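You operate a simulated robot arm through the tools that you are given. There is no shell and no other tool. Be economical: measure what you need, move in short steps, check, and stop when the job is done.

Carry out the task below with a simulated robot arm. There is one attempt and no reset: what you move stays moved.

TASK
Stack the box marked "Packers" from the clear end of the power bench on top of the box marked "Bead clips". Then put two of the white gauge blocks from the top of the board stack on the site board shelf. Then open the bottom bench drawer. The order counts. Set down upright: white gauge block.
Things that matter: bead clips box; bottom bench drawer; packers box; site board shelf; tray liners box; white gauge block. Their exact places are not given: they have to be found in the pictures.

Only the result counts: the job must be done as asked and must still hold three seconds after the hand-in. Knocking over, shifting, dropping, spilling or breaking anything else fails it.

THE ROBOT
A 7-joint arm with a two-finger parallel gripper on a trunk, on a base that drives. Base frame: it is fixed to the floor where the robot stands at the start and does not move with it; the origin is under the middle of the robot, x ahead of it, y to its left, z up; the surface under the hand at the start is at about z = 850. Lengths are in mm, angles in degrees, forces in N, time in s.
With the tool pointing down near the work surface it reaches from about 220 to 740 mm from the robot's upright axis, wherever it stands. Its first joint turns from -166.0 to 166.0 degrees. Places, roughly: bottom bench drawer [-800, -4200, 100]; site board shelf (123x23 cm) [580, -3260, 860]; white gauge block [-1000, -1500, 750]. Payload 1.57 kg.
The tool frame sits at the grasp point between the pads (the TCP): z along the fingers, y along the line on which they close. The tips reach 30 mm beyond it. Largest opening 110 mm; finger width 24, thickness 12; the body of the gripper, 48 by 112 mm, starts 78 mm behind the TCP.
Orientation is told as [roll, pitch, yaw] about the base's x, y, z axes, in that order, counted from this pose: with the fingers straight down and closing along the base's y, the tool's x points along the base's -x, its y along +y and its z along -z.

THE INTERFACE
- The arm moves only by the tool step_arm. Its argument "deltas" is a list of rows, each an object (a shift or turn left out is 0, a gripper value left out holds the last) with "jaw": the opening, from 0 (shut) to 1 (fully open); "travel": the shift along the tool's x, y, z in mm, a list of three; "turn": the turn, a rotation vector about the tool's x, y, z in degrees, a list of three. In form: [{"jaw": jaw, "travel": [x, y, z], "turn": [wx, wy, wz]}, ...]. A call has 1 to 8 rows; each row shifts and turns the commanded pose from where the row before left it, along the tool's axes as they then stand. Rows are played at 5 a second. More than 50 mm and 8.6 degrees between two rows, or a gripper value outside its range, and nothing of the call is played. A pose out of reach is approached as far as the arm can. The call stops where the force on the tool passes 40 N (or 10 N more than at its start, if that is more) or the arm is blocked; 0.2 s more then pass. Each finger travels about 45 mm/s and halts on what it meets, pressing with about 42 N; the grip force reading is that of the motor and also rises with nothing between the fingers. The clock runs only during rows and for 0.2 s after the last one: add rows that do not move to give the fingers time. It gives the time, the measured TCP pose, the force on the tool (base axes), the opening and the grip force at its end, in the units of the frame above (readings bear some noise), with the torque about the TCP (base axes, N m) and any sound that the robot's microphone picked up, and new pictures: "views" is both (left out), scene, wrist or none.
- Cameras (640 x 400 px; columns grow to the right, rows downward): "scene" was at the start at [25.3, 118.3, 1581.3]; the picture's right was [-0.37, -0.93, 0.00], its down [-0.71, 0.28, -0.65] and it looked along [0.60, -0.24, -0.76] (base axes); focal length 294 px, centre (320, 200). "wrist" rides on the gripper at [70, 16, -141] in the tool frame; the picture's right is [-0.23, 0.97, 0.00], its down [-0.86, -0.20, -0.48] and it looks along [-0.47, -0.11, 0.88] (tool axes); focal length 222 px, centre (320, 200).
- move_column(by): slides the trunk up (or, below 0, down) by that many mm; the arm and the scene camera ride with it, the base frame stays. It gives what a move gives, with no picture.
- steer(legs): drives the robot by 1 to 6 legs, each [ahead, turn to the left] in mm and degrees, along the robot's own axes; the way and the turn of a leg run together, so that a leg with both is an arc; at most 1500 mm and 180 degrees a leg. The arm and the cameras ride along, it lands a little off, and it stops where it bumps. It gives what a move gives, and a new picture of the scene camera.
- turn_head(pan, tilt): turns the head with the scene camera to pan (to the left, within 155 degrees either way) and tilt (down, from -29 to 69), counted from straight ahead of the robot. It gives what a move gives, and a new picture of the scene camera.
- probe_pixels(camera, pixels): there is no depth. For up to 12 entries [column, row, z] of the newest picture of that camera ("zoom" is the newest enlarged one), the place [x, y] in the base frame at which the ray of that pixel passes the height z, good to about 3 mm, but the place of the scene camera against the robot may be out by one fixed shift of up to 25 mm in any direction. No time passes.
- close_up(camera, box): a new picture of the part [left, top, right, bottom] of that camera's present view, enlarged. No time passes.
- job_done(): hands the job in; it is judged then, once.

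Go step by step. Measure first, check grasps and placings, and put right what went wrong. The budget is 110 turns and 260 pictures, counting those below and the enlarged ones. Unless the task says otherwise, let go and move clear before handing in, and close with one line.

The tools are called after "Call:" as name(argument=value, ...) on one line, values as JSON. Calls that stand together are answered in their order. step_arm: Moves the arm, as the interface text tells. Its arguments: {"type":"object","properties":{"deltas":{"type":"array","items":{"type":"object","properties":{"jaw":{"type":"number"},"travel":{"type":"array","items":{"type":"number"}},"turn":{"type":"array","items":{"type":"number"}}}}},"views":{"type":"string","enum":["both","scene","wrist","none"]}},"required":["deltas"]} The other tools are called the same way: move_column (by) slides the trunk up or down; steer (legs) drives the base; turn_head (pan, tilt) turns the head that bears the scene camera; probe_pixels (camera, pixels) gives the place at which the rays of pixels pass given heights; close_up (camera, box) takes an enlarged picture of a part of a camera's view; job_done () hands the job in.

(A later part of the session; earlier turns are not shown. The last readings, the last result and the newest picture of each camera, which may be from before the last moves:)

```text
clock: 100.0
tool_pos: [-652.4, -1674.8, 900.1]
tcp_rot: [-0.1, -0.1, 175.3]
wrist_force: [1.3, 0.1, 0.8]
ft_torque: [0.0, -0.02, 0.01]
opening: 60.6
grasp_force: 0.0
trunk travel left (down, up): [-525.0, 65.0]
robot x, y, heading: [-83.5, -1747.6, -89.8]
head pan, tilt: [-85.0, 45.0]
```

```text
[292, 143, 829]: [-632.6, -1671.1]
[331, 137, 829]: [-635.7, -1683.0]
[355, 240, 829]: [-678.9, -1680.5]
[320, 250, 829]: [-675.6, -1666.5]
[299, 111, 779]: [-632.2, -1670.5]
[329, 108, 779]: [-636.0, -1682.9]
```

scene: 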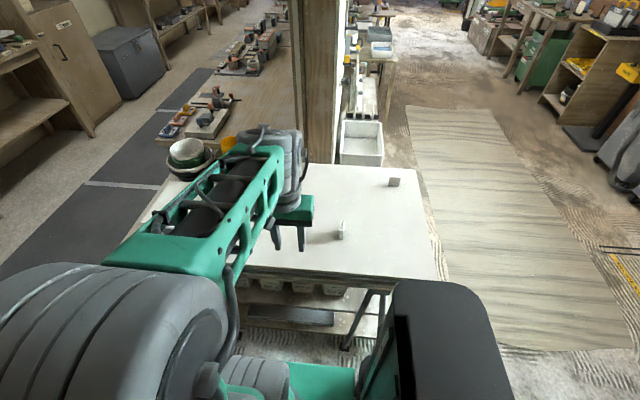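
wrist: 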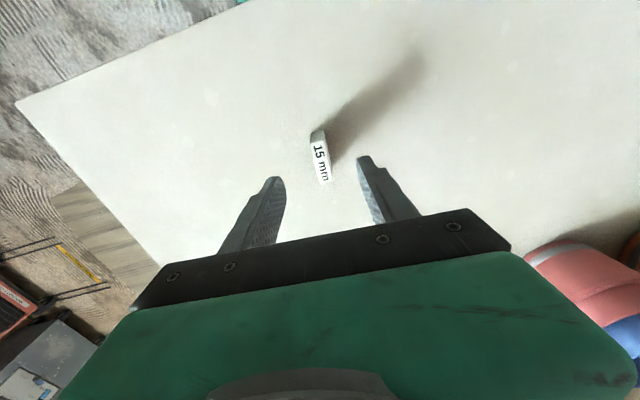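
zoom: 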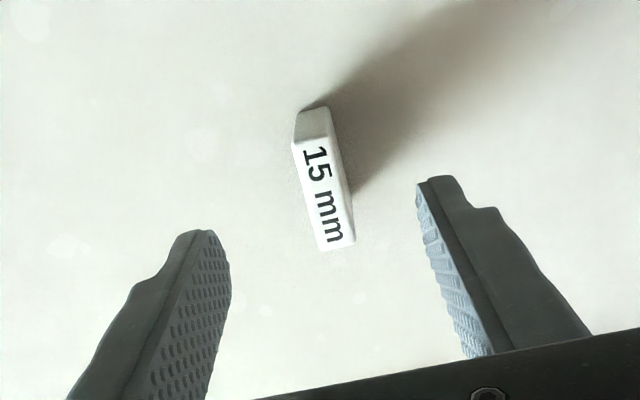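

Aligned. I'll descend and close.

Call:
step_arm(deltas=[{"travel": [-3, 0, 40]}, {"travel": [0, 0, 36]}, {"travel": [0, 0, 8]}, {"travel": [0, 0, 0]}], views="none")

Call:
step_arm(deltas=[{"jaw": 0.3}, {"jaw": 0.1}, {"jaw": 0.06}, {"travel": [0, 0, 0]}, {"travel": [0, 0, 0]}, {"travel": [0, 0, 0]}, {"travel": [0, 0, 0]}], views="wrist")

```text
clock: 101.0
tool_pos: [-652.9, -1674.0, 816.0]
tcp_rot: [-0.1, -0.1, 175.3]
wrist_force: [-0.4, 1.0, -0.6]
ft_torque: [0.01, -0.01, 0.02]
opening: 60.6
grasp_force: 0.1
trunk travel left (down, up): [-525.0, 65.0]
robot x, y, heading: [-85.5, -1745.8, -89.8]
head pan, tilt: [-85.0, 45.0]
```

```text
clock: 102.6
tool_pos: [-652.3, -1672.1, 816.7]
tcp_rot: [-0.1, -0.1, 175.3]
wrist_force: [-0.6, 0.3, 0.0]
ft_torque: [0.0, 0.0, 0.0]
opening: 14.0
grasp_force: 30.3
trunk travel left (down, up): [-525.0, 65.0]
robot x, y, heading: [-86.8, -1741.9, -89.8]
head pan, tilt: [-85.0, 45.0]
```

wrist: 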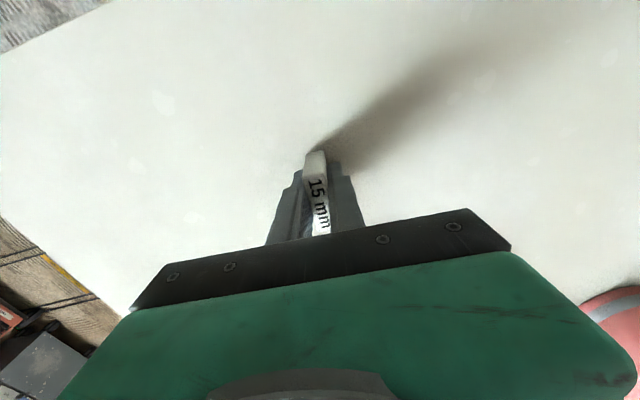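

The 15 mm block is gripped (opening 14). I'll lift straight up and confirm it.

Call:
step_arm(deltas=[{"travel": [0, 0, -45]}, {"travel": [0, 0, -45]}, {"travel": [0, 0, -45]}, {"travel": [0, 0, -45]}, {"travel": [40, 6, -25]}, {"travel": [40, 6, -25]}, {"travel": [40, 6, 0]}, {"travel": [40, 6, 0]}], views="wrist")

```text
clock: 104.4
tool_pos: [-494.7, -1711.6, 1047.4]
tcp_rot: [-0.1, 0.0, 175.3]
wrist_force: [-0.6, -0.2, 0.1]
ft_torque: [0.0, -0.03, 0.02]
opening: 13.7
grasp_force: 29.9
trunk travel left (down, up): [-525.0, 65.0]
robot x, y, heading: [-83.3, -1746.8, -89.6]
head pan, tilt: [-85.0, 45.0]
```

wrist: 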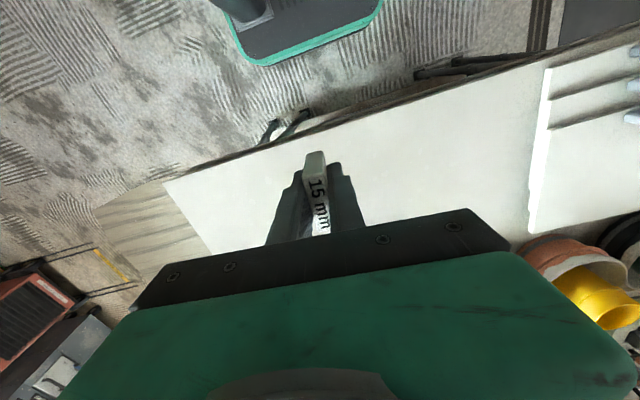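

Call:
step_arm(deltas=[{"travel": [40, 4, 0]}, {"travel": [40, 4, 0]}, {"travel": [0, 48, 0], "turn": [0, 0, -8.4]}, {"travel": [0, 48, 0], "turn": [0, 0, -8.4]}, {"travel": [0, 48, 0], "turn": [0, 0, -8.4]}, {"travel": [0, 48, 0], "turn": [0, 0, -8.4]}, {"travel": [0, 48, 0], "turn": [0, 0, -8.4]}, {"travel": [0, 48, 0], "turn": [0, 0, -8.4]}], views="none")

Call:
step_arm(deltas=[{"travel": [0, 48, 0], "turn": [0, 0, -8.4]}, {"travel": [0, 48, 0], "turn": [0, 0, -8.4]}, {"travel": [0, 48, 0], "turn": [0, 0, -8.4]}, {"travel": [0, 48, 0], "turn": [0, 0, -8.4]}, {"travel": [0, 48, 0], "turn": [0, 0, -8.4]}, {"travel": [0, 48, 0], "turn": [0, 0, -8.4]}, {"travel": [0, 48, 0], "turn": [0, 0, -8.4]}, {"travel": [0, 48, 0], "turn": [0, 0, -8.4]}], views="none")

Call:
step_arm(deltas=[{"travel": [0, 48, 0], "turn": [0, 0, -8.4]}, {"travel": [0, 48, 0], "turn": [0, 0, -8.4]}, {"travel": [0, 48, 0], "turn": [0, 0, -8.4]}, {"travel": [0, 48, 0], "turn": [0, 0, -8.4]}, {"travel": [0, 48, 0], "turn": [0, 0, -8.4]}, {"travel": [0, 48, 0], "turn": [0, 0, -8.4]}, {"travel": [0, 48, 0], "turn": [0, 0, -8.4]}, {"travel": [0, 48, 0], "turn": [0, 0, -8.3]}], views="wrist")

```text
clock: 106.2
tool_pos: [-338.8, -1993.0, 1046.4]
tcp_rot: [-0.1, 0.0, -134.2]
wrist_force: [1.4, -0.3, -0.3]
ft_torque: [0.02, -0.02, -0.01]
opening: 13.8
grasp_force: 30.5
trunk travel left (down, up): [-525.0, 65.0]
robot x, y, heading: [-83.1, -1740.8, -89.8]
head pan, tilt: [-85.0, 45.0]
```

```text
clock: 108.0
tool_pos: [11.7, -2083.1, 1045.6]
tcp_rot: [-0.1, 0.1, -67.1]
wrist_force: [0.7, 1.0, 0.1]
ft_torque: [0.0, 0.0, -0.01]
opening: 13.9
grasp_force: 29.8
trunk travel left (down, up): [-525.0, 65.0]
robot x, y, heading: [-85.1, -1748.7, -89.7]
head pan, tilt: [-85.0, 45.0]
```

```text
clock: 109.8
tool_pos: [234.3, -1797.4, 1045.6]
tcp_rot: [0.0, 0.1, 0.1]
wrist_force: [-0.5, -1.3, 0.5]
ft_torque: [-0.02, 0.05, -0.02]
opening: 14.1
grasp_force: 30.5
trunk travel left (down, up): [-525.0, 65.0]
robot x, y, heading: [-90.2, -1744.2, -89.8]
head pan, tilt: [-85.0, 45.0]
```

wrist: 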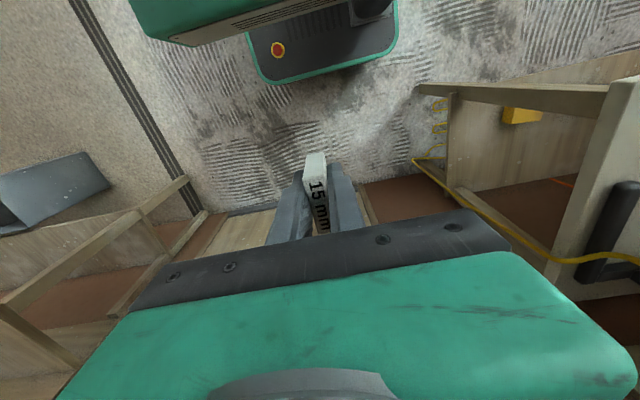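

Next I'll drive back to the shelf.

Call:
steer(legs=[[515, 8.8], [515, -8.8]])

Call:
turn_head(pan=75, tilt=45)

```text
clock: 115.4
tool_pos: [322.9, -2812.3, 1044.8]
tcp_rot: [0.1, 0.2, 0.8]
wrist_force: [-0.2, 1.0, 0.6]
ft_torque: [-0.02, 0.03, 0.0]
opening: 14.0
grasp_force: 30.3
trunk travel left (down, up): [-525.0, 65.0]
robot x, y, heading: [0.2, -2765.8, -88.9]
head pan, tilt: [-85.0, 45.0]
```

scene: 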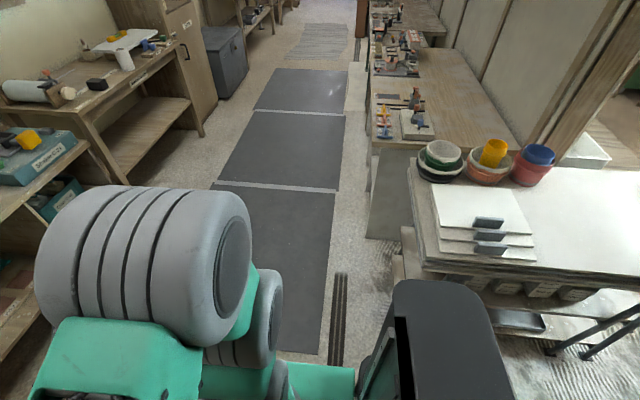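

```text
clock: 117.8
tool_pos: [322.9, -2811.9, 1046.1]
tcp_rot: [0.1, 0.1, 0.8]
wrist_force: [0.0, 0.0, 0.3]
ft_torque: [-0.03, 0.01, -0.01]
opening: 14.2
grasp_force: 30.2
trunk travel left (down, up): [-525.0, 65.0]
robot x, y, heading: [1.5, -2762.5, -88.7]
head pan, tilt: [75.0, 45.0]
```

scene: 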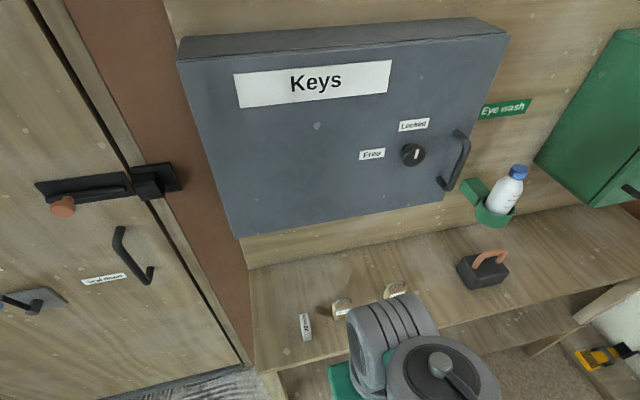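

Move to above (515,-2683), at z≈965.

Call:
step_arm(deltas=[{"travel": [-38, 26, 0]}, {"travel": [-38, 26, 0]}, {"travel": [-38, 26, 0]}, {"travel": [-38, 26, 0]}, {"travel": [-38, 26, 0]}, {"travel": [0, 0, 40]}, {"travel": [0, 0, 40]}, {"travel": [0, 0, 0]}])

Call:
close_up(camera="wrist", box=[160, 40, 480, 240])

```text
clock: 119.6
tool_pos: [512.2, -2676.6, 965.0]
tcp_rot: [0.2, 0.1, 0.9]
wrist_force: [0.0, -0.3, -0.1]
ft_torque: [0.02, -0.05, 0.02]
opening: 14.1
grasp_force: 30.4
trunk travel left (down, up): [-525.0, 65.0]
robot x, y, heading: [2.9, -2765.7, -88.6]
head pan, tilt: [75.0, 45.0]
```

scene: 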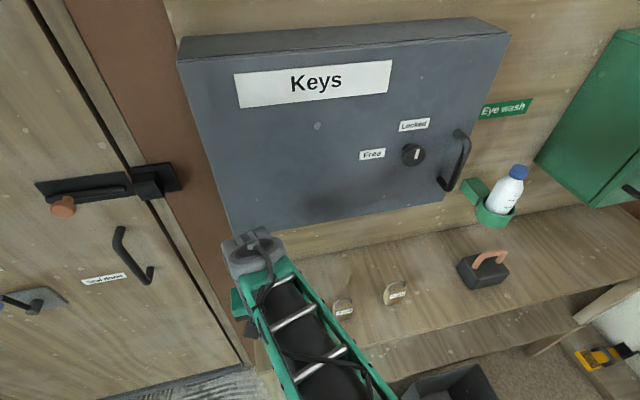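
wrist: 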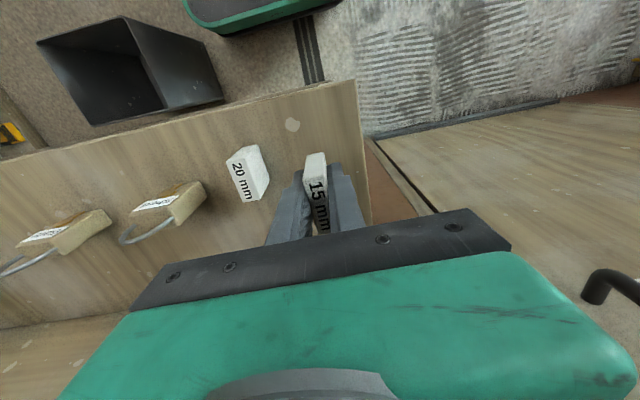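

```text
2.00 times, centred on (320, 140) of wrist
```

zoom: 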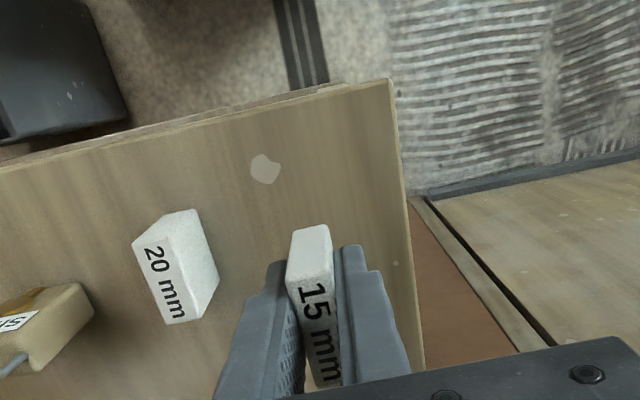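

Call:
probe_pixels(camera="zoom", pixels=[[393, 90, 859], [415, 280, 859], [218, 283, 859], [195, 212, 859], [134, 242, 908], [205, 318, 908]])

```text
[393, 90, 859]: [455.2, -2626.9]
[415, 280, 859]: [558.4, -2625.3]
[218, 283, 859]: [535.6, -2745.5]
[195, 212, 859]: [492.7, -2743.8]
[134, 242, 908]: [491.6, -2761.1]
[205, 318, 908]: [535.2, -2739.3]
```

Block 1 is clear at y≤-2743 and the shelf end is at -2626. I'll lower to about 899, then creep until contact, expected near 895.

Call:
step_arm(deltas=[{"travel": [0, 0, 40]}, {"travel": [0, 0, 24]}, {"travel": [0, 0, 2]}, {"travel": [0, 0, 0]}], views="none")

Call:
step_arm(deltas=[{"travel": [0, 0, 1.5]}, {"travel": [0, 0, 0]}], views="none")

Call:
step_arm(deltas=[{"travel": [0, 0, 1.5]}, {"travel": [0, 0, 0]}], views="none")

Call:
step_arm(deltas=[{"travel": [0, 0, 1.5]}, {"travel": [0, 0, 0]}], views="none")

```text
clock: 120.6
tool_pos: [511.4, -2679.1, 899.5]
tcp_rot: [0.1, 0.1, 0.9]
wrist_force: [-0.6, -0.3, -0.2]
ft_torque: [-0.04, 0.01, -0.01]
opening: 14.1
grasp_force: 30.8
trunk travel left (down, up): [-525.0, 65.0]
robot x, y, heading: [3.7, -2766.7, -88.8]
head pan, tilt: [75.0, 45.0]
```

```text
clock: 121.2
tool_pos: [509.6, -2678.8, 898.3]
tcp_rot: [0.2, 0.2, 0.8]
wrist_force: [0.3, 0.0, 0.2]
ft_torque: [-0.01, -0.01, 0.01]
opening: 13.7
grasp_force: 30.1
trunk travel left (down, up): [-525.0, 65.0]
robot x, y, heading: [1.4, -2762.2, -88.9]
head pan, tilt: [75.0, 45.0]
```

```text
clock: 121.8
tool_pos: [509.8, -2679.6, 896.8]
tcp_rot: [0.0, 0.1, 0.9]
wrist_force: [-0.3, 0.1, -0.4]
ft_torque: [0.0, 0.02, 0.0]
opening: 14.3
grasp_force: 30.2
trunk travel left (down, up): [-525.0, 65.0]
robot x, y, heading: [4.1, -2758.8, -88.9]
head pan, tilt: [75.0, 45.0]
```

```text
clock: 122.4
tool_pos: [510.8, -2678.9, 895.0]
tcp_rot: [0.1, 0.0, 0.9]
wrist_force: [-0.3, 1.1, 5.4]
ft_torque: [0.03, -0.12, 0.0]
opening: 14.1
grasp_force: 30.3
trunk travel left (down, up): [-525.0, 65.0]
robot x, y, heading: [5.3, -2760.4, -88.7]
head pan, tilt: [75.0, 45.0]
```

Contact (5 N). I'll release and lift.

Call:
step_arm(deltas=[{"jaw": 0.15}, {"jaw": 0.2}, {"jaw": 0.28}, {"jaw": 0.34}, {"travel": [0, 0, 0]}, {"travel": [0, 0, 0]}], views="none")

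Call:
step_arm(deltas=[{"travel": [0, 0, -15]}, {"travel": [0, 0, -40]}, {"travel": [0, 0, -40]}, {"travel": [0, 0, -40]}, {"travel": [40, 0, 0]}, {"travel": [0, 0, 0]}], views="wrist")

Call:
close_up(camera="wrist", box=[160, 40, 480, 240])

```text
clock: 123.8
tool_pos: [509.9, -2680.0, 895.5]
tcp_rot: [0.1, 0.0, 0.9]
wrist_force: [-0.2, 0.5, -0.3]
ft_torque: [-0.01, 0.03, 0.0]
opening: 37.2
grasp_force: 0.1
trunk travel left (down, up): [-525.0, 65.0]
robot x, y, heading: [-1.1, -2764.7, -88.8]
head pan, tilt: [75.0, 45.0]
```

```text
clock: 125.2
tool_pos: [468.1, -2675.4, 1030.1]
tcp_rot: [0.1, 0.1, 0.9]
wrist_force: [-0.3, 0.0, -0.3]
ft_torque: [-0.01, -0.05, 0.05]
opening: 37.3
grasp_force: 0.0
trunk travel left (down, up): [-525.0, 65.0]
robot x, y, heading: [4.0, -2763.9, -88.7]
head pan, tilt: [75.0, 45.0]
```

wrist: 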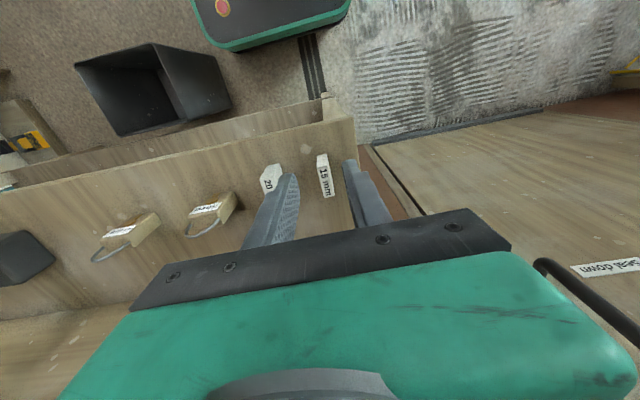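

```text
2.00 times, centred on (320, 140) of wrist
```

zoom: 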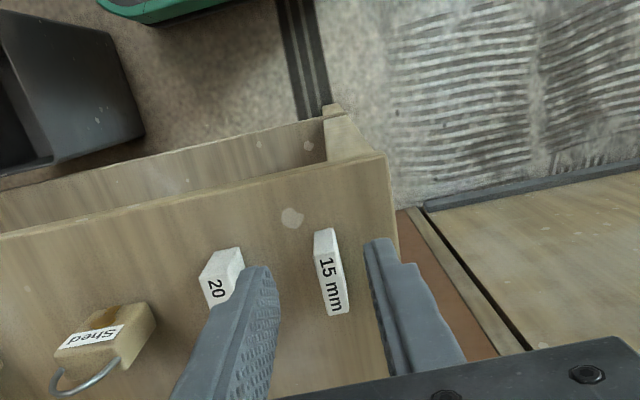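

Both blocks stand upright on the shelf. I'll retract and swing to the front, then look at the bench with the drawers.

Call:
step_arm(deltas=[{"travel": [35, -20, 0]}, {"travel": [35, -20, 0]}, {"travel": [35, -20, 0]}, {"travel": [35, -20, 0]}, {"travel": [0, -47, 0], "turn": [0, 0, 8.5]}, {"travel": [0, -47, 0], "turn": [0, 0, 8.5]}, {"travel": [0, -47, 0], "turn": [0, 0, 8.5]}, {"travel": [0, -47, 0], "turn": [0, 0, 8.5]}], views="none")

Call:
step_arm(deltas=[{"travel": [0, -47, 0], "turn": [0, 0, 8.5]}, {"travel": [0, -47, 0], "turn": [0, 0, 8.5]}, {"travel": [0, -47, 0], "turn": [0, 0, 8.5]}, {"travel": [0, -47, 0], "turn": [0, 0, 8.5]}, {"travel": [0, -47, 0], "turn": [0, 0, 8.5]}, {"travel": [0, -40, 0], "turn": [0, 0, 5]}, {"travel": [0, 0, 0]}], views="none")

Call:
turn_head(pan=-28, tilt=35)

```text
clock: 127.0
tool_pos: [297.4, -2939.3, 1029.3]
tcp_rot: [0.0, 0.0, -33.2]
wrist_force: [0.1, 0.8, -0.1]
ft_torque: [0.01, 0.05, 0.0]
opening: 37.0
grasp_force: 0.1
trunk travel left (down, up): [-525.0, 65.0]
robot x, y, heading: [0.3, -2762.8, -88.6]
head pan, tilt: [75.0, 45.0]
```

```text
clock: 128.6
tool_pos: [77.0, -3102.6, 1031.0]
tcp_rot: [-0.1, 0.1, -80.6]
wrist_force: [0.5, 0.1, 0.1]
ft_torque: [0.01, -0.02, -0.04]
opening: 37.3
grasp_force: 0.1
trunk travel left (down, up): [-525.0, 65.0]
robot x, y, heading: [1.2, -2760.5, -89.0]
head pan, tilt: [75.0, 45.0]
```

```text
clock: 130.4
tool_pos: [76.2, -3102.3, 1030.7]
tcp_rot: [-0.1, 0.1, -80.7]
wrist_force: [-0.3, -0.4, -0.2]
ft_torque: [0.0, 0.02, -0.03]
opening: 37.5
grasp_force: 0.0
trunk travel left (down, up): [-525.0, 65.0]
robot x, y, heading: [0.8, -2761.4, -88.8]
head pan, tilt: [-28.0, 35.0]
```

scene: 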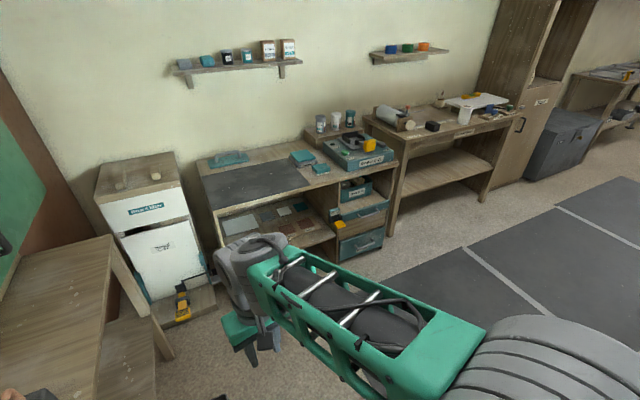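

Call:
close_up(camera="scene", box=[280, 130, 440, 280])

Call:
probe_pixels(camera="scene", pixels=[[340, 263, 0], [383, 246, 0], [362, 243, 100], [362, 243, 130], [340, 240, 190], [384, 226, 190], [340, 165, 850], [396, 152, 850], [245, 240, 0]])

```text
2.67 times, centred on (360, 205) of scene
```

zoom: 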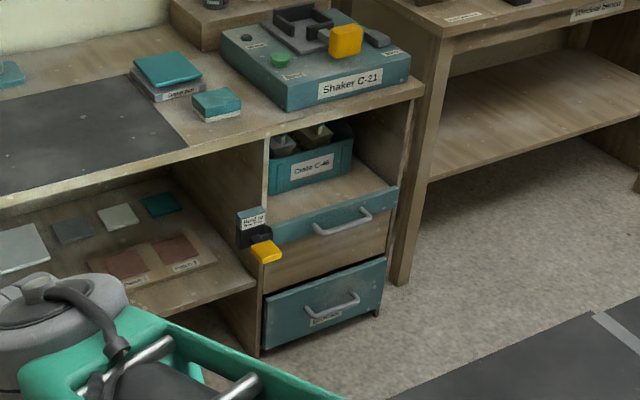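

```text
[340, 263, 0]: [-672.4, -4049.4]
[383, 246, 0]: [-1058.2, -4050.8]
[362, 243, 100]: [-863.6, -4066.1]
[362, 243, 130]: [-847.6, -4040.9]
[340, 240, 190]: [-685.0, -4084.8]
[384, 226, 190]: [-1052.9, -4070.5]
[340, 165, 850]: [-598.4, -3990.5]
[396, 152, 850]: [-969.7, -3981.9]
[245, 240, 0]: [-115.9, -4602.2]
```

The teal bottom drawer front is at about x≈-850, face y≈-4025, with a horizontal bar handle at z≈110. I'll drive to a spot in front of it.

Call:
steer(legs=[[0, -55.4], [980, 0], [0, 54.4]])

Call:
turn_head(pan=0, tilt=60)

```text
clock: 140.6
tool_pos: [-752.4, -3706.4, 1029.9]
tcp_rot: [-0.1, 0.0, -81.1]
wrist_force: [0.1, 0.0, 0.3]
ft_torque: [0.01, 0.01, -0.01]
opening: 37.5
grasp_force: 0.0
trunk travel left (down, up): [-525.0, 65.0]
robot x, y, heading: [-823.0, -3364.6, -89.0]
head pan, tilt: [-28.0, 35.0]
```

scene: 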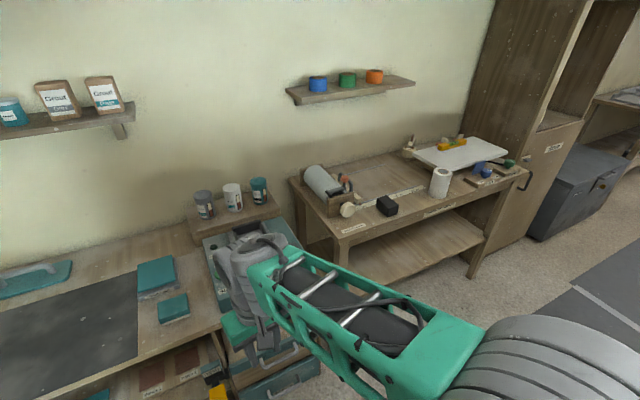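

```text
clock: 141.6
tool_pos: [-753.3, -3706.4, 1030.7]
tcp_rot: [-0.1, 0.1, -81.0]
wrist_force: [0.0, -0.4, 0.2]
ft_torque: [0.0, 0.0, 0.0]
opening: 37.4
grasp_force: 0.0
trunk travel left (down, up): [-525.0, 65.0]
robot x, y, heading: [-824.2, -3365.5, -89.2]
head pan, tilt: [0.0, 60.0]
```

scene: 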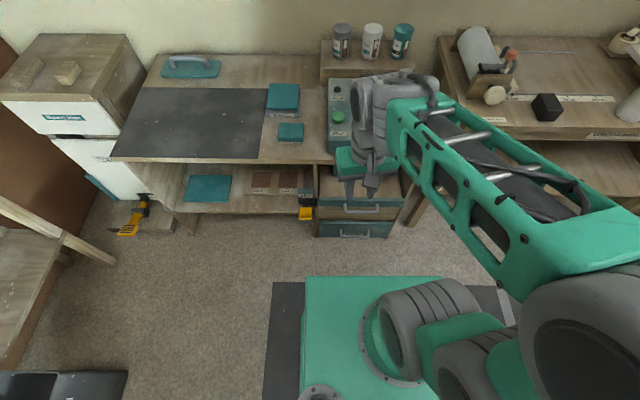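

Call:
close_up(camera="scene", box=[280, 150, 440, 250])

Call:
probe_pixels(camera="scene", pixels=[[315, 236, 40], [388, 237, 40], [315, 222, 190], [392, 222, 190], [352, 234, 100], [352, 234, 130], [348, 207, 300], [400, 283, 300], [290, 283, 150]])

```text
4.00 times, centred on (360, 200) of scene
```

zoom: 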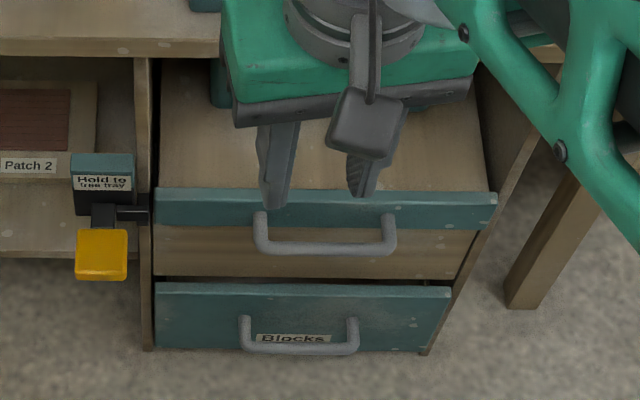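

```text
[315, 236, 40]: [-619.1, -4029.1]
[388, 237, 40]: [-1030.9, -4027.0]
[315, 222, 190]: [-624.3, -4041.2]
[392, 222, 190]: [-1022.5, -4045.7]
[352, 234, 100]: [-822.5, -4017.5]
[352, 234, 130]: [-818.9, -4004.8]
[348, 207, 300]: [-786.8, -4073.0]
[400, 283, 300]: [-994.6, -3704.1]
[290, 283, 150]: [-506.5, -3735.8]
```

The bottom drawer ("Blocks") has a bar handle near (-825,-3975,117). The "Hold to free tray" paddle concerns the tray above. I'll back up 90 mm for room and turn the tool 82°.

Call:
steer(legs=[[-90, 0]])

Call:
step_arm(deltas=[{"turn": [0, 0, -8.2]}, {"turn": [0, 0, -8.2]}, {"turn": [0, 0, -8.2]}, {"turn": [0, 0, -8.2]}, {"turn": [0, 0, -8.2]}, {"turn": [0, 0, -8.2]}, {"turn": [0, 0, -8.2]}, {"turn": [0, 0, -8.2]}], views="none")

Call:
step_arm(deltas=[{"turn": [0, 0, -8.2]}, {"turn": [0, 0, -8.2]}, {"turn": [0, 0, 0]}], views="none")

```text
clock: 142.7
tool_pos: [-752.8, -3612.6, 1030.5]
tcp_rot: [-0.1, 0.1, -81.0]
wrist_force: [-0.5, 0.0, 0.6]
ft_torque: [-0.02, -0.01, 0.02]
opening: 37.5
grasp_force: 0.2
trunk travel left (down, up): [-525.0, 65.0]
robot x, y, heading: [-828.3, -3270.5, -89.0]
head pan, tilt: [0.0, 60.0]
```

scene: 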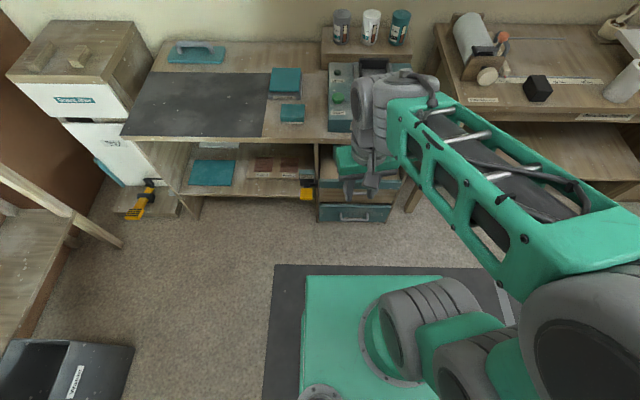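

```text
clock: 144.5
tool_pos: [-753.6, -3611.8, 1031.0]
tcp_rot: [0.1, 0.2, -15.1]
wrist_force: [0.3, -0.5, -0.4]
ft_torque: [-0.02, 0.02, -0.02]
opening: 37.3
grasp_force: 0.0
trunk travel left (down, up): [-525.0, 65.0]
robot x, y, heading: [-826.1, -3270.5, -89.4]
head pan, tilt: [0.0, 60.0]
```

```text
clock: 145.3
tool_pos: [-753.6, -3611.6, 1030.4]
tcp_rot: [0.1, 0.0, 1.1]
wrist_force: [0.0, 0.3, 0.4]
ft_torque: [0.01, 0.01, -0.01]
opening: 37.6
grasp_force: 0.0
trunk travel left (down, up): [-525.0, 65.0]
robot x, y, heading: [-825.8, -3270.9, -89.0]
head pan, tilt: [0.0, 60.0]
```

Now I'll tilt the tool forward 58°, pivoting about the wrist.

Call:
step_arm(deltas=[{"travel": [10, -34, 0], "turn": [8.3, 0, 0]}, {"travel": [10, -34, 0], "turn": [8.3, 0, 0]}, {"travel": [10, -34, 0], "turn": [8.3, 0, 0]}, {"travel": [10, -34, 0], "turn": [8.3, 0, 0]}, {"travel": [10, -34, 0], "turn": [8.3, 0, 0]}, {"travel": [10, -34, 0], "turn": [8.3, 0, 0]}, {"travel": [10, -34, 0], "turn": [8.3, 0, 0]}, {"travel": [0, 0, 0]}])

```text
clock: 147.1
tool_pos: [-821.3, -3822.5, 1128.3]
tcp_rot: [-58.0, 0.1, 1.1]
wrist_force: [0.2, 0.5, -0.9]
ft_torque: [0.02, 0.0, 0.02]
opening: 37.3
grasp_force: 0.1
trunk travel left (down, up): [-525.0, 65.0]
robot x, y, heading: [-824.6, -3273.7, -89.4]
head pan, tilt: [0.0, 60.0]
```

scene: 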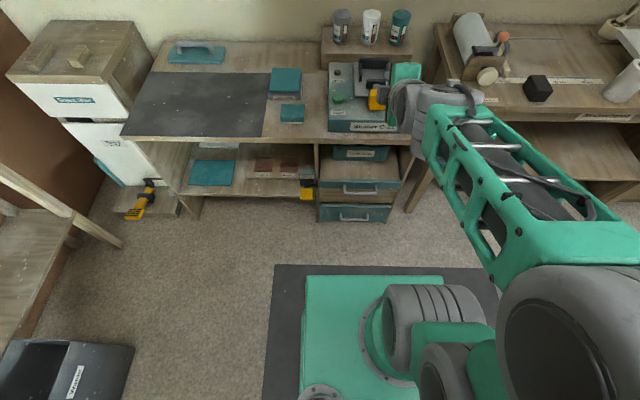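
wrist: 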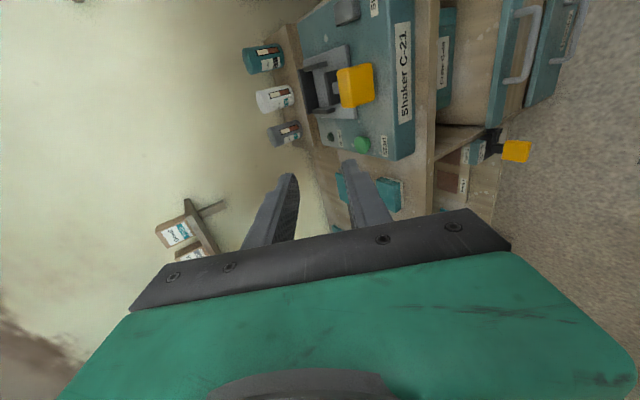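

The path down is clear (tips at y≈-3850, bench edge ≈-3985). I'll lower the trunk.

Call:
move_column(by=-500)

Call:
step_arm(deltas=[{"travel": [0, 0, 0]}])

```text
refused: -500 is not a number from -400 to 400
```

```text
clock: 147.5
tool_pos: [-820.2, -3821.4, 1127.4]
tcp_rot: [-58.2, 0.1, 1.1]
wrist_force: [0.4, 0.4, -0.1]
ft_torque: [0.03, 0.0, -0.03]
opening: 37.2
grasp_force: 0.0
trunk travel left (down, up): [-525.0, 65.0]
robot x, y, heading: [-825.4, -3269.9, -89.3]
head pan, tilt: [0.0, 60.0]
```

scene: 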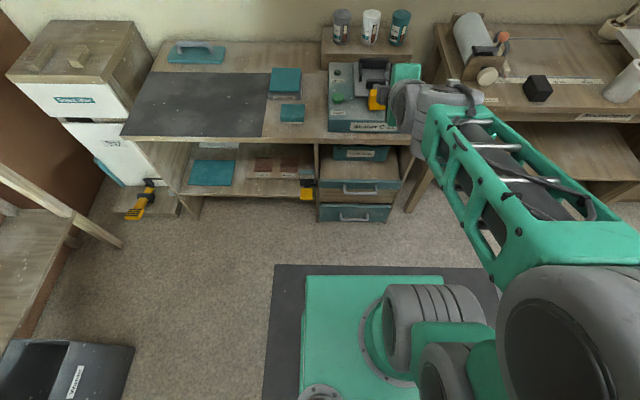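
wrist: 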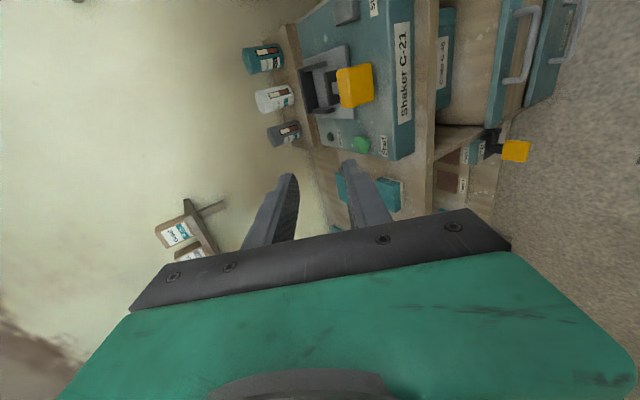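

Call:
move_column(by=-400)

Call:
step_arm(deltas=[{"travel": [0, 0, 0]}])

```text
clock: 151.3
tool_pos: [-819.8, -3820.3, 728.2]
tcp_rot: [-58.0, 0.1, 1.0]
wrist_force: [0.4, -0.3, 0.4]
ft_torque: [0.04, 0.03, 0.0]
opening: 37.2
grasp_force: 0.1
trunk travel left (down, up): [-125.0, 465.0]
robot x, y, heading: [-827.9, -3275.5, -89.3]
head pan, tilt: [0.0, 60.0]
```

```text
clock: 151.7
tool_pos: [-819.2, -3820.6, 727.3]
tcp_rot: [-57.9, 0.1, 1.1]
wrist_force: [0.8, -0.4, 0.2]
ft_torque: [-0.03, -0.02, 0.0]
opening: 37.4
grasp_force: 0.1
trunk travel left (down, up): [-125.0, 465.0]
robot x, y, heading: [-822.5, -3271.7, -89.0]
head pan, tilt: [0.0, 60.0]
```

scene: 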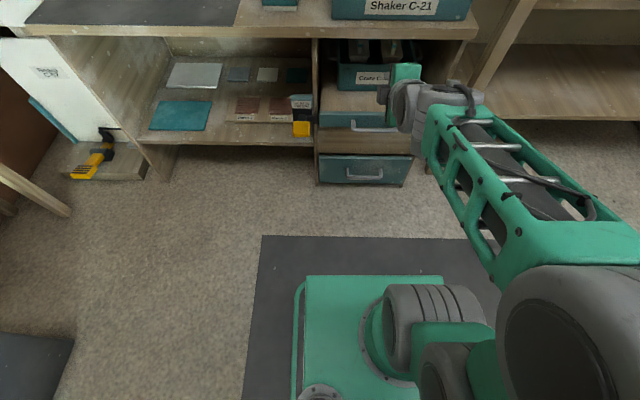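
wrist: 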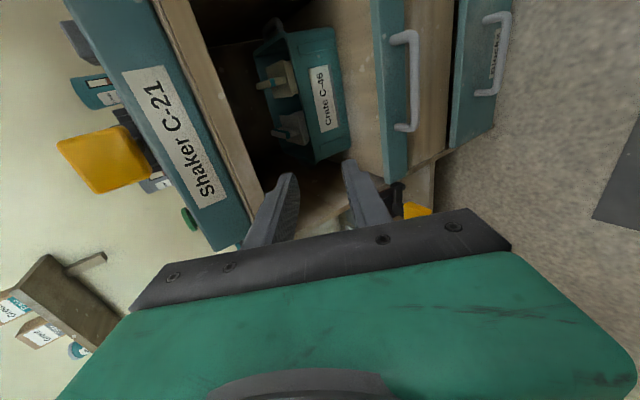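

The view is good. I'll lower the trunk another 120, then move the arm down along its path.

Call:
move_column(by=-120)

Call:
step_arm(deltas=[{"travel": [0, 40, 25]}, {"travel": [0, 40, 25]}, {"travel": [0, 40, 25]}, {"travel": [0, 40, 25]}, {"travel": [0, 0, 0]}])

```text
clock: 153.2
tool_pos: [-820.3, -3821.3, 607.6]
tcp_rot: [-58.0, 0.2, 1.1]
wrist_force: [-0.4, -0.1, -0.4]
ft_torque: [-0.01, -0.02, 0.0]
opening: 37.4
grasp_force: 0.1
trunk travel left (down, up): [-5.0, 585.0]
robot x, y, heading: [-825.0, -3272.4, -89.0]
head pan, tilt: [0.0, 60.0]
```

```text
clock: 154.4
tool_pos: [-823.1, -3818.6, 418.0]
tcp_rot: [-58.0, 0.1, 1.1]
wrist_force: [0.5, -0.2, -0.1]
ft_torque: [0.02, -0.03, 0.01]
opening: 37.3
grasp_force: 0.1
trunk travel left (down, up): [-5.0, 585.0]
robot x, y, heading: [-826.9, -3272.6, -89.2]
head pan, tilt: [0.0, 60.0]
```

scene: 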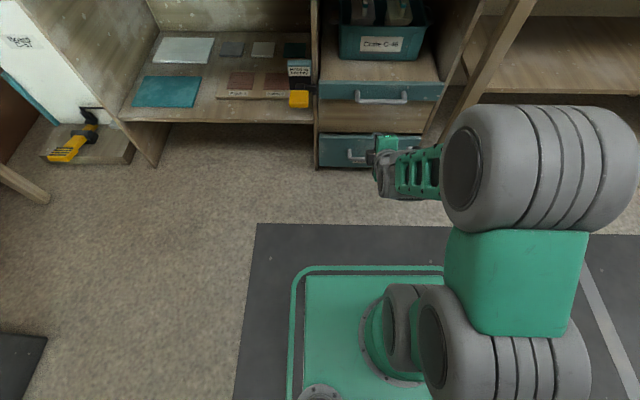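
wrist: 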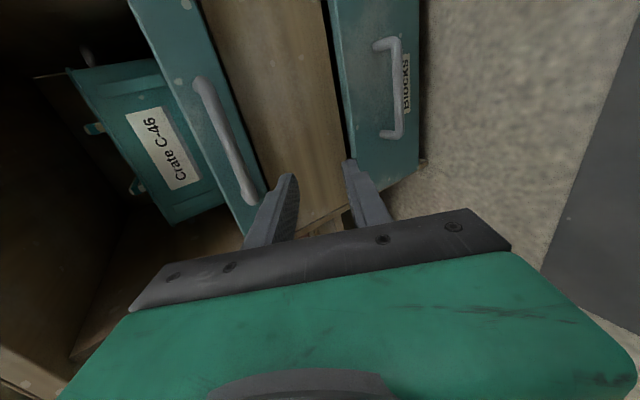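

Call:
probe_pixels(camera="wrist", pixels=[[396, 88, 100], [396, 88, 150], [396, 88, 200], [383, 42, 150], [388, 136, 150], [420, 160, 20], [345, 158, 200], [345, 158, 230], [392, 46, 150]])

Call:
probe_pixels(camera="scene", pixels=[[356, 158, 100], [356, 158, 150], [356, 158, 200], [318, 168, 20], [318, 135, 200], [318, 135, 230]])

Call:
close_up(camera="scene", box=[300, 70, 460, 190])

```text
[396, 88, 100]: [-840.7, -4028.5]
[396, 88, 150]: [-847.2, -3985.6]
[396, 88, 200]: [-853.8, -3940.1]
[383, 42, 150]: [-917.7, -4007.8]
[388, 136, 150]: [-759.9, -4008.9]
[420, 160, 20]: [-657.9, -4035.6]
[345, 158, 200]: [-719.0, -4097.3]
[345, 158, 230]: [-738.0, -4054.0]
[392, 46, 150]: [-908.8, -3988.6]
```

```text
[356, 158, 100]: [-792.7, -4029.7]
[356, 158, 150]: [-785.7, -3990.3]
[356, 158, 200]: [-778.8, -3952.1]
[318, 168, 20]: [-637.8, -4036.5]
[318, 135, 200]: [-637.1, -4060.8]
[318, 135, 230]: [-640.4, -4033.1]
```

```text
3.33 times, centred on (380, 130) of scene
```

zoom: 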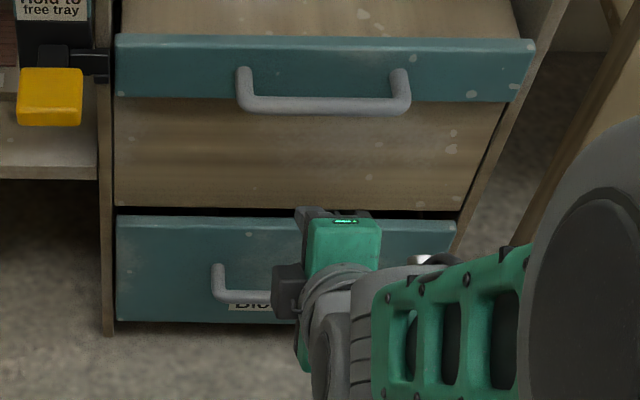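

The bar is near x≈-842, y≈-3990, z≈135–145. I'll go lower and look again to refine.

Call:
step_arm(deltas=[{"travel": [5, 38, 24]}, {"travel": [5, 38, 24]}, {"travel": [5, 38, 24]}, {"travel": [5, 38, 24]}, {"travel": [0, 38, 24]}, {"travel": [0, 0, 0]}], views="wrist")

Call:
close_up(camera="wrist", box=[200, 20, 440, 220])

```text
clock: 155.8
tool_pos: [-841.8, -3822.4, 195.2]
tcp_rot: [-58.0, 0.1, 1.1]
wrist_force: [0.1, 0.1, -0.5]
ft_torque: [0.02, 0.01, 0.01]
opening: 37.5
grasp_force: 0.1
trunk travel left (down, up): [-5.0, 585.0]
robot x, y, heading: [-826.8, -3269.4, -89.1]
head pan, tilt: [0.0, 60.0]
```

wrist: 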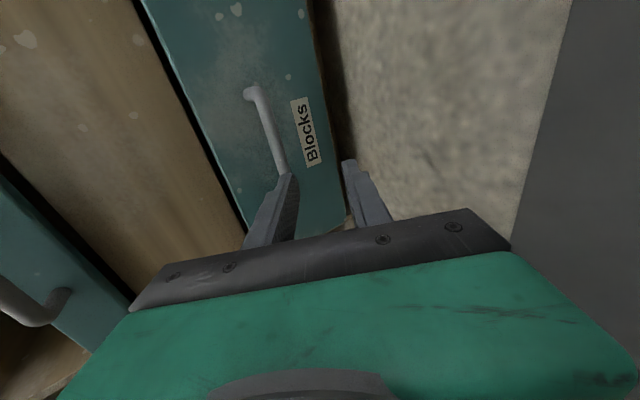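

```text
2.00 times, centred on (320, 120) of wrist
```

zoom: 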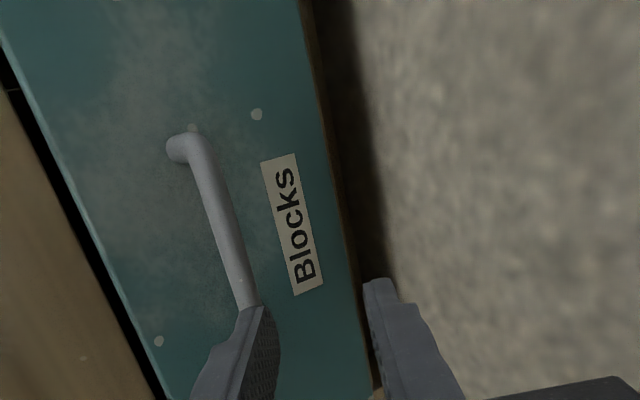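

Call:
probe_pixels(camera="wrist", pixels=[[262, 105, 120], [262, 105, 135], [262, 105, 150], [278, 150, 120], [278, 150, 135], [278, 150, 150], [262, 90, 150], [312, 40, 20], [312, 40, 40], [248, 95, 140], [248, 95, 150], [248, 95, 160]])

```text
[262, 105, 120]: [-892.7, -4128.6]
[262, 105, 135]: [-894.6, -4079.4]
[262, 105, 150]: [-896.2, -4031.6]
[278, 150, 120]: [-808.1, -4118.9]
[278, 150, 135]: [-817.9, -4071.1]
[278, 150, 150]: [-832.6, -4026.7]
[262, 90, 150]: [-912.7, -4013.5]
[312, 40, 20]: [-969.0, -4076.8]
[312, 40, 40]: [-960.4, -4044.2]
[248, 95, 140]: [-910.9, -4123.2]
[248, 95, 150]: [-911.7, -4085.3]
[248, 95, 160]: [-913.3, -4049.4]
```

The two rays meet at about y≈-3972, z≈167 for the bar. I'll line up 60 mm short of it along the tool axis, with the jaw at about 50 mm, and look.

Call:
step_arm(deltas=[{"jaw": 0.45, "travel": [0, -28, 35]}, {"travel": [0, -28, 35]}, {"travel": [0, 0, 0]}])

Call:
close_up(camera="wrist", box=[200, 20, 440, 220])

```text
clock: 156.6
tool_pos: [-839.6, -3911.6, 203.4]
tcp_rot: [-58.1, 0.1, 1.1]
wrist_force: [0.4, 0.5, -0.5]
ft_torque: [-0.03, 0.02, -0.02]
opening: 49.6
grasp_force: 0.1
trunk travel left (down, up): [-5.0, 585.0]
robot x, y, heading: [-827.0, -3273.7, -89.2]
head pan, tilt: [0.0, 60.0]
```

scene: 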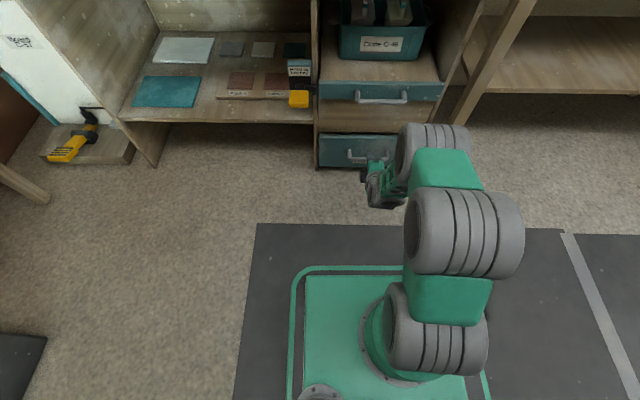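
wrist: 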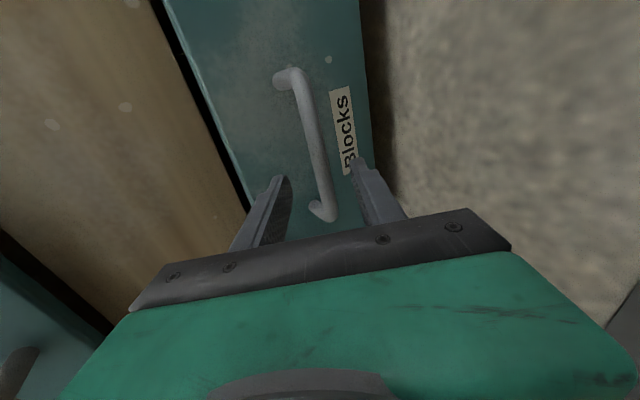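

```text
2.00 times, centred on (320, 120) of wrist
```

zoom: 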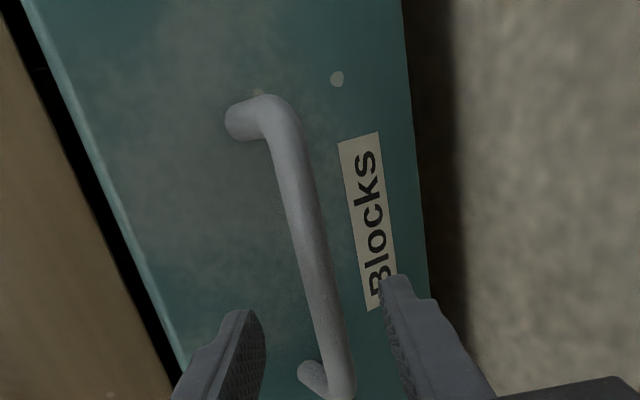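

Call:
probe_pixels(camera="wrist", pixels=[[311, 130, 155], [311, 130, 165], [311, 130, 175], [324, 190, 165], [298, 80, 165], [277, 82, 165]])

```text
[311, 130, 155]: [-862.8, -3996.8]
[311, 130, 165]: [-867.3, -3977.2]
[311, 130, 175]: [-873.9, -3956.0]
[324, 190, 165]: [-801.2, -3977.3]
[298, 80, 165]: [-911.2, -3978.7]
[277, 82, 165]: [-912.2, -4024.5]
```

The bar lies on the tool axis. I'll advance 62 mm and close on it.

Call:
step_arm(deltas=[{"travel": [0, 0, 30]}, {"travel": [0, -1, 20]}, {"travel": [0, 0, 12]}, {"travel": [0, 0, 0]}], views="wrist")

```text
clock: 157.4
tool_pos: [-839.9, -3960.3, 171.0]
tcp_rot: [-58.0, 0.1, 1.0]
wrist_force: [0.8, 20.2, 16.1]
ft_torque: [-1.04, 0.15, -0.13]
opening: 52.0
grasp_force: 1.1
trunk travel left (down, up): [-5.0, 585.0]
robot x, y, heading: [-827.3, -3269.1, -89.3]
head pan, tilt: [0.0, 60.0]
stopped in row 4: the force on the tool passed its limit at 55 N (the readings are from after the stop); the commanded pose is now the measured one
```

wrist: 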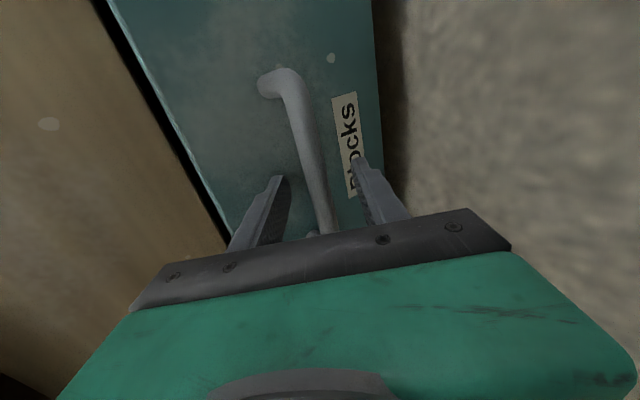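

The front finger touched the drawer face and the bar is between the fingers. I'll back off 4 mm and close.

Call:
step_arm(deltas=[{"travel": [0, 0, -4]}, {"jaw": 0.2}, {"jaw": 0.08}, {"travel": [0, 0, 0]}, {"travel": [0, 0, 0]}, {"travel": [0, 0, 0]}, {"travel": [0, 0, 0]}])

Call:
close_up(camera="wrist", box=[200, 20, 440, 220])

```text
clock: 159.0
tool_pos: [-841.1, -3957.2, 173.7]
tcp_rot: [-58.1, 0.0, 0.9]
wrist_force: [0.0, -1.5, 6.4]
ft_torque: [-0.08, -0.73, -0.35]
opening: 16.0
grasp_force: 31.7
trunk travel left (down, up): [-5.0, 585.0]
robot x, y, heading: [-827.9, -3275.2, -89.5]
head pan, tilt: [0.0, 60.0]
```

scene: 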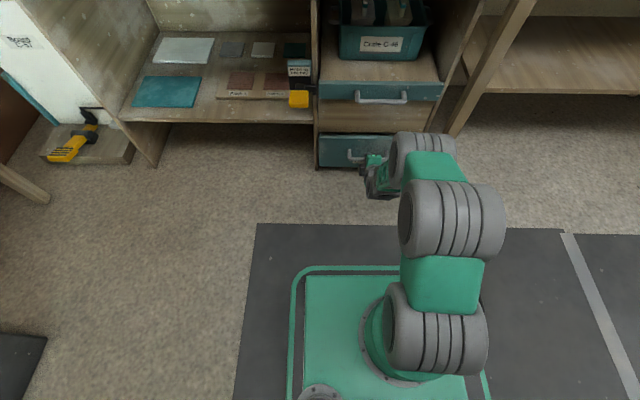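
wrist: 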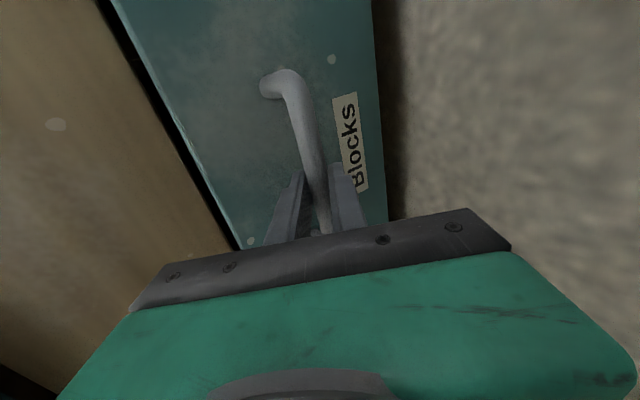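

```text
2.00 times, centred on (320, 120) of wrist
```

zoom: 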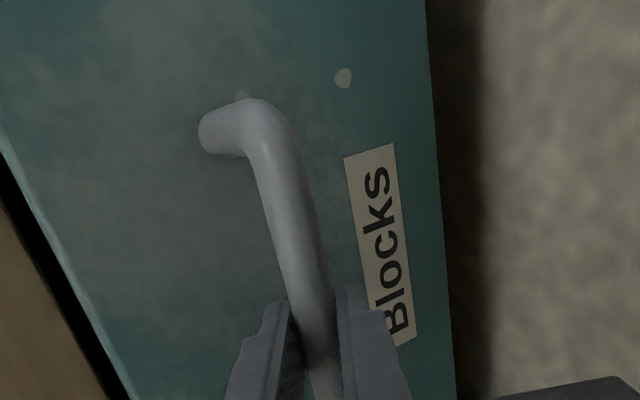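

The handle is gripped (16 mm). I'll pull straight back 60 mm with the arm to feel the drawer.

Call:
step_arm(deltas=[{"travel": [0, 8, -12.7]}, {"travel": [0, 8, -12.7]}, {"travel": [0, 8, -12.7]}, {"travel": [0, 8, -12.7]}, {"travel": [0, 0, 0]}])

```text
clock: 160.2
tool_pos: [-841.0, -3897.0, 173.2]
tcp_rot: [-58.0, 0.0, 1.2]
wrist_force: [9.8, 0.1, 10.1]
ft_torque: [-0.09, -0.77, -0.2]
opening: 16.0
grasp_force: 31.7
trunk travel left (down, up): [-5.0, 585.0]
robot x, y, heading: [-823.6, -3270.3, -89.1]
head pan, tilt: [0.0, 60.0]
```

scene: 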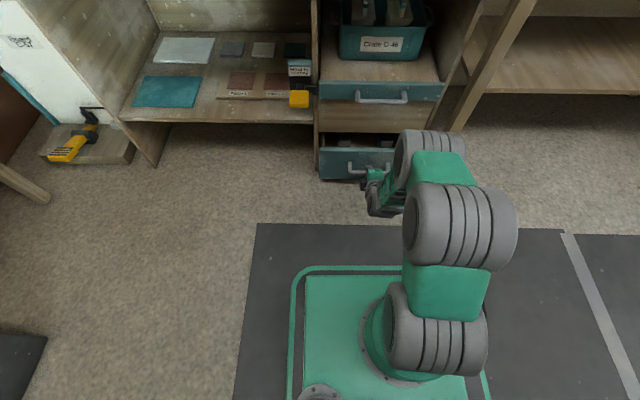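
wrist: 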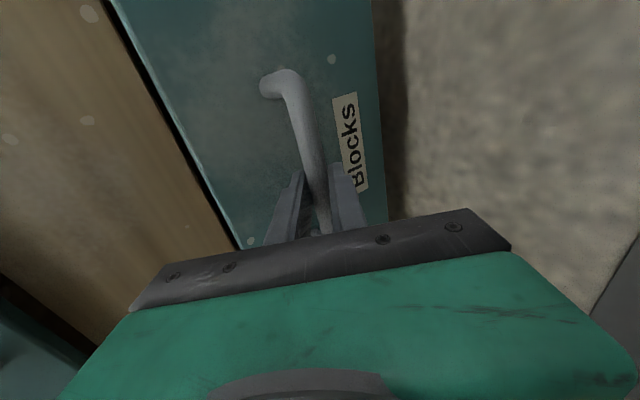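

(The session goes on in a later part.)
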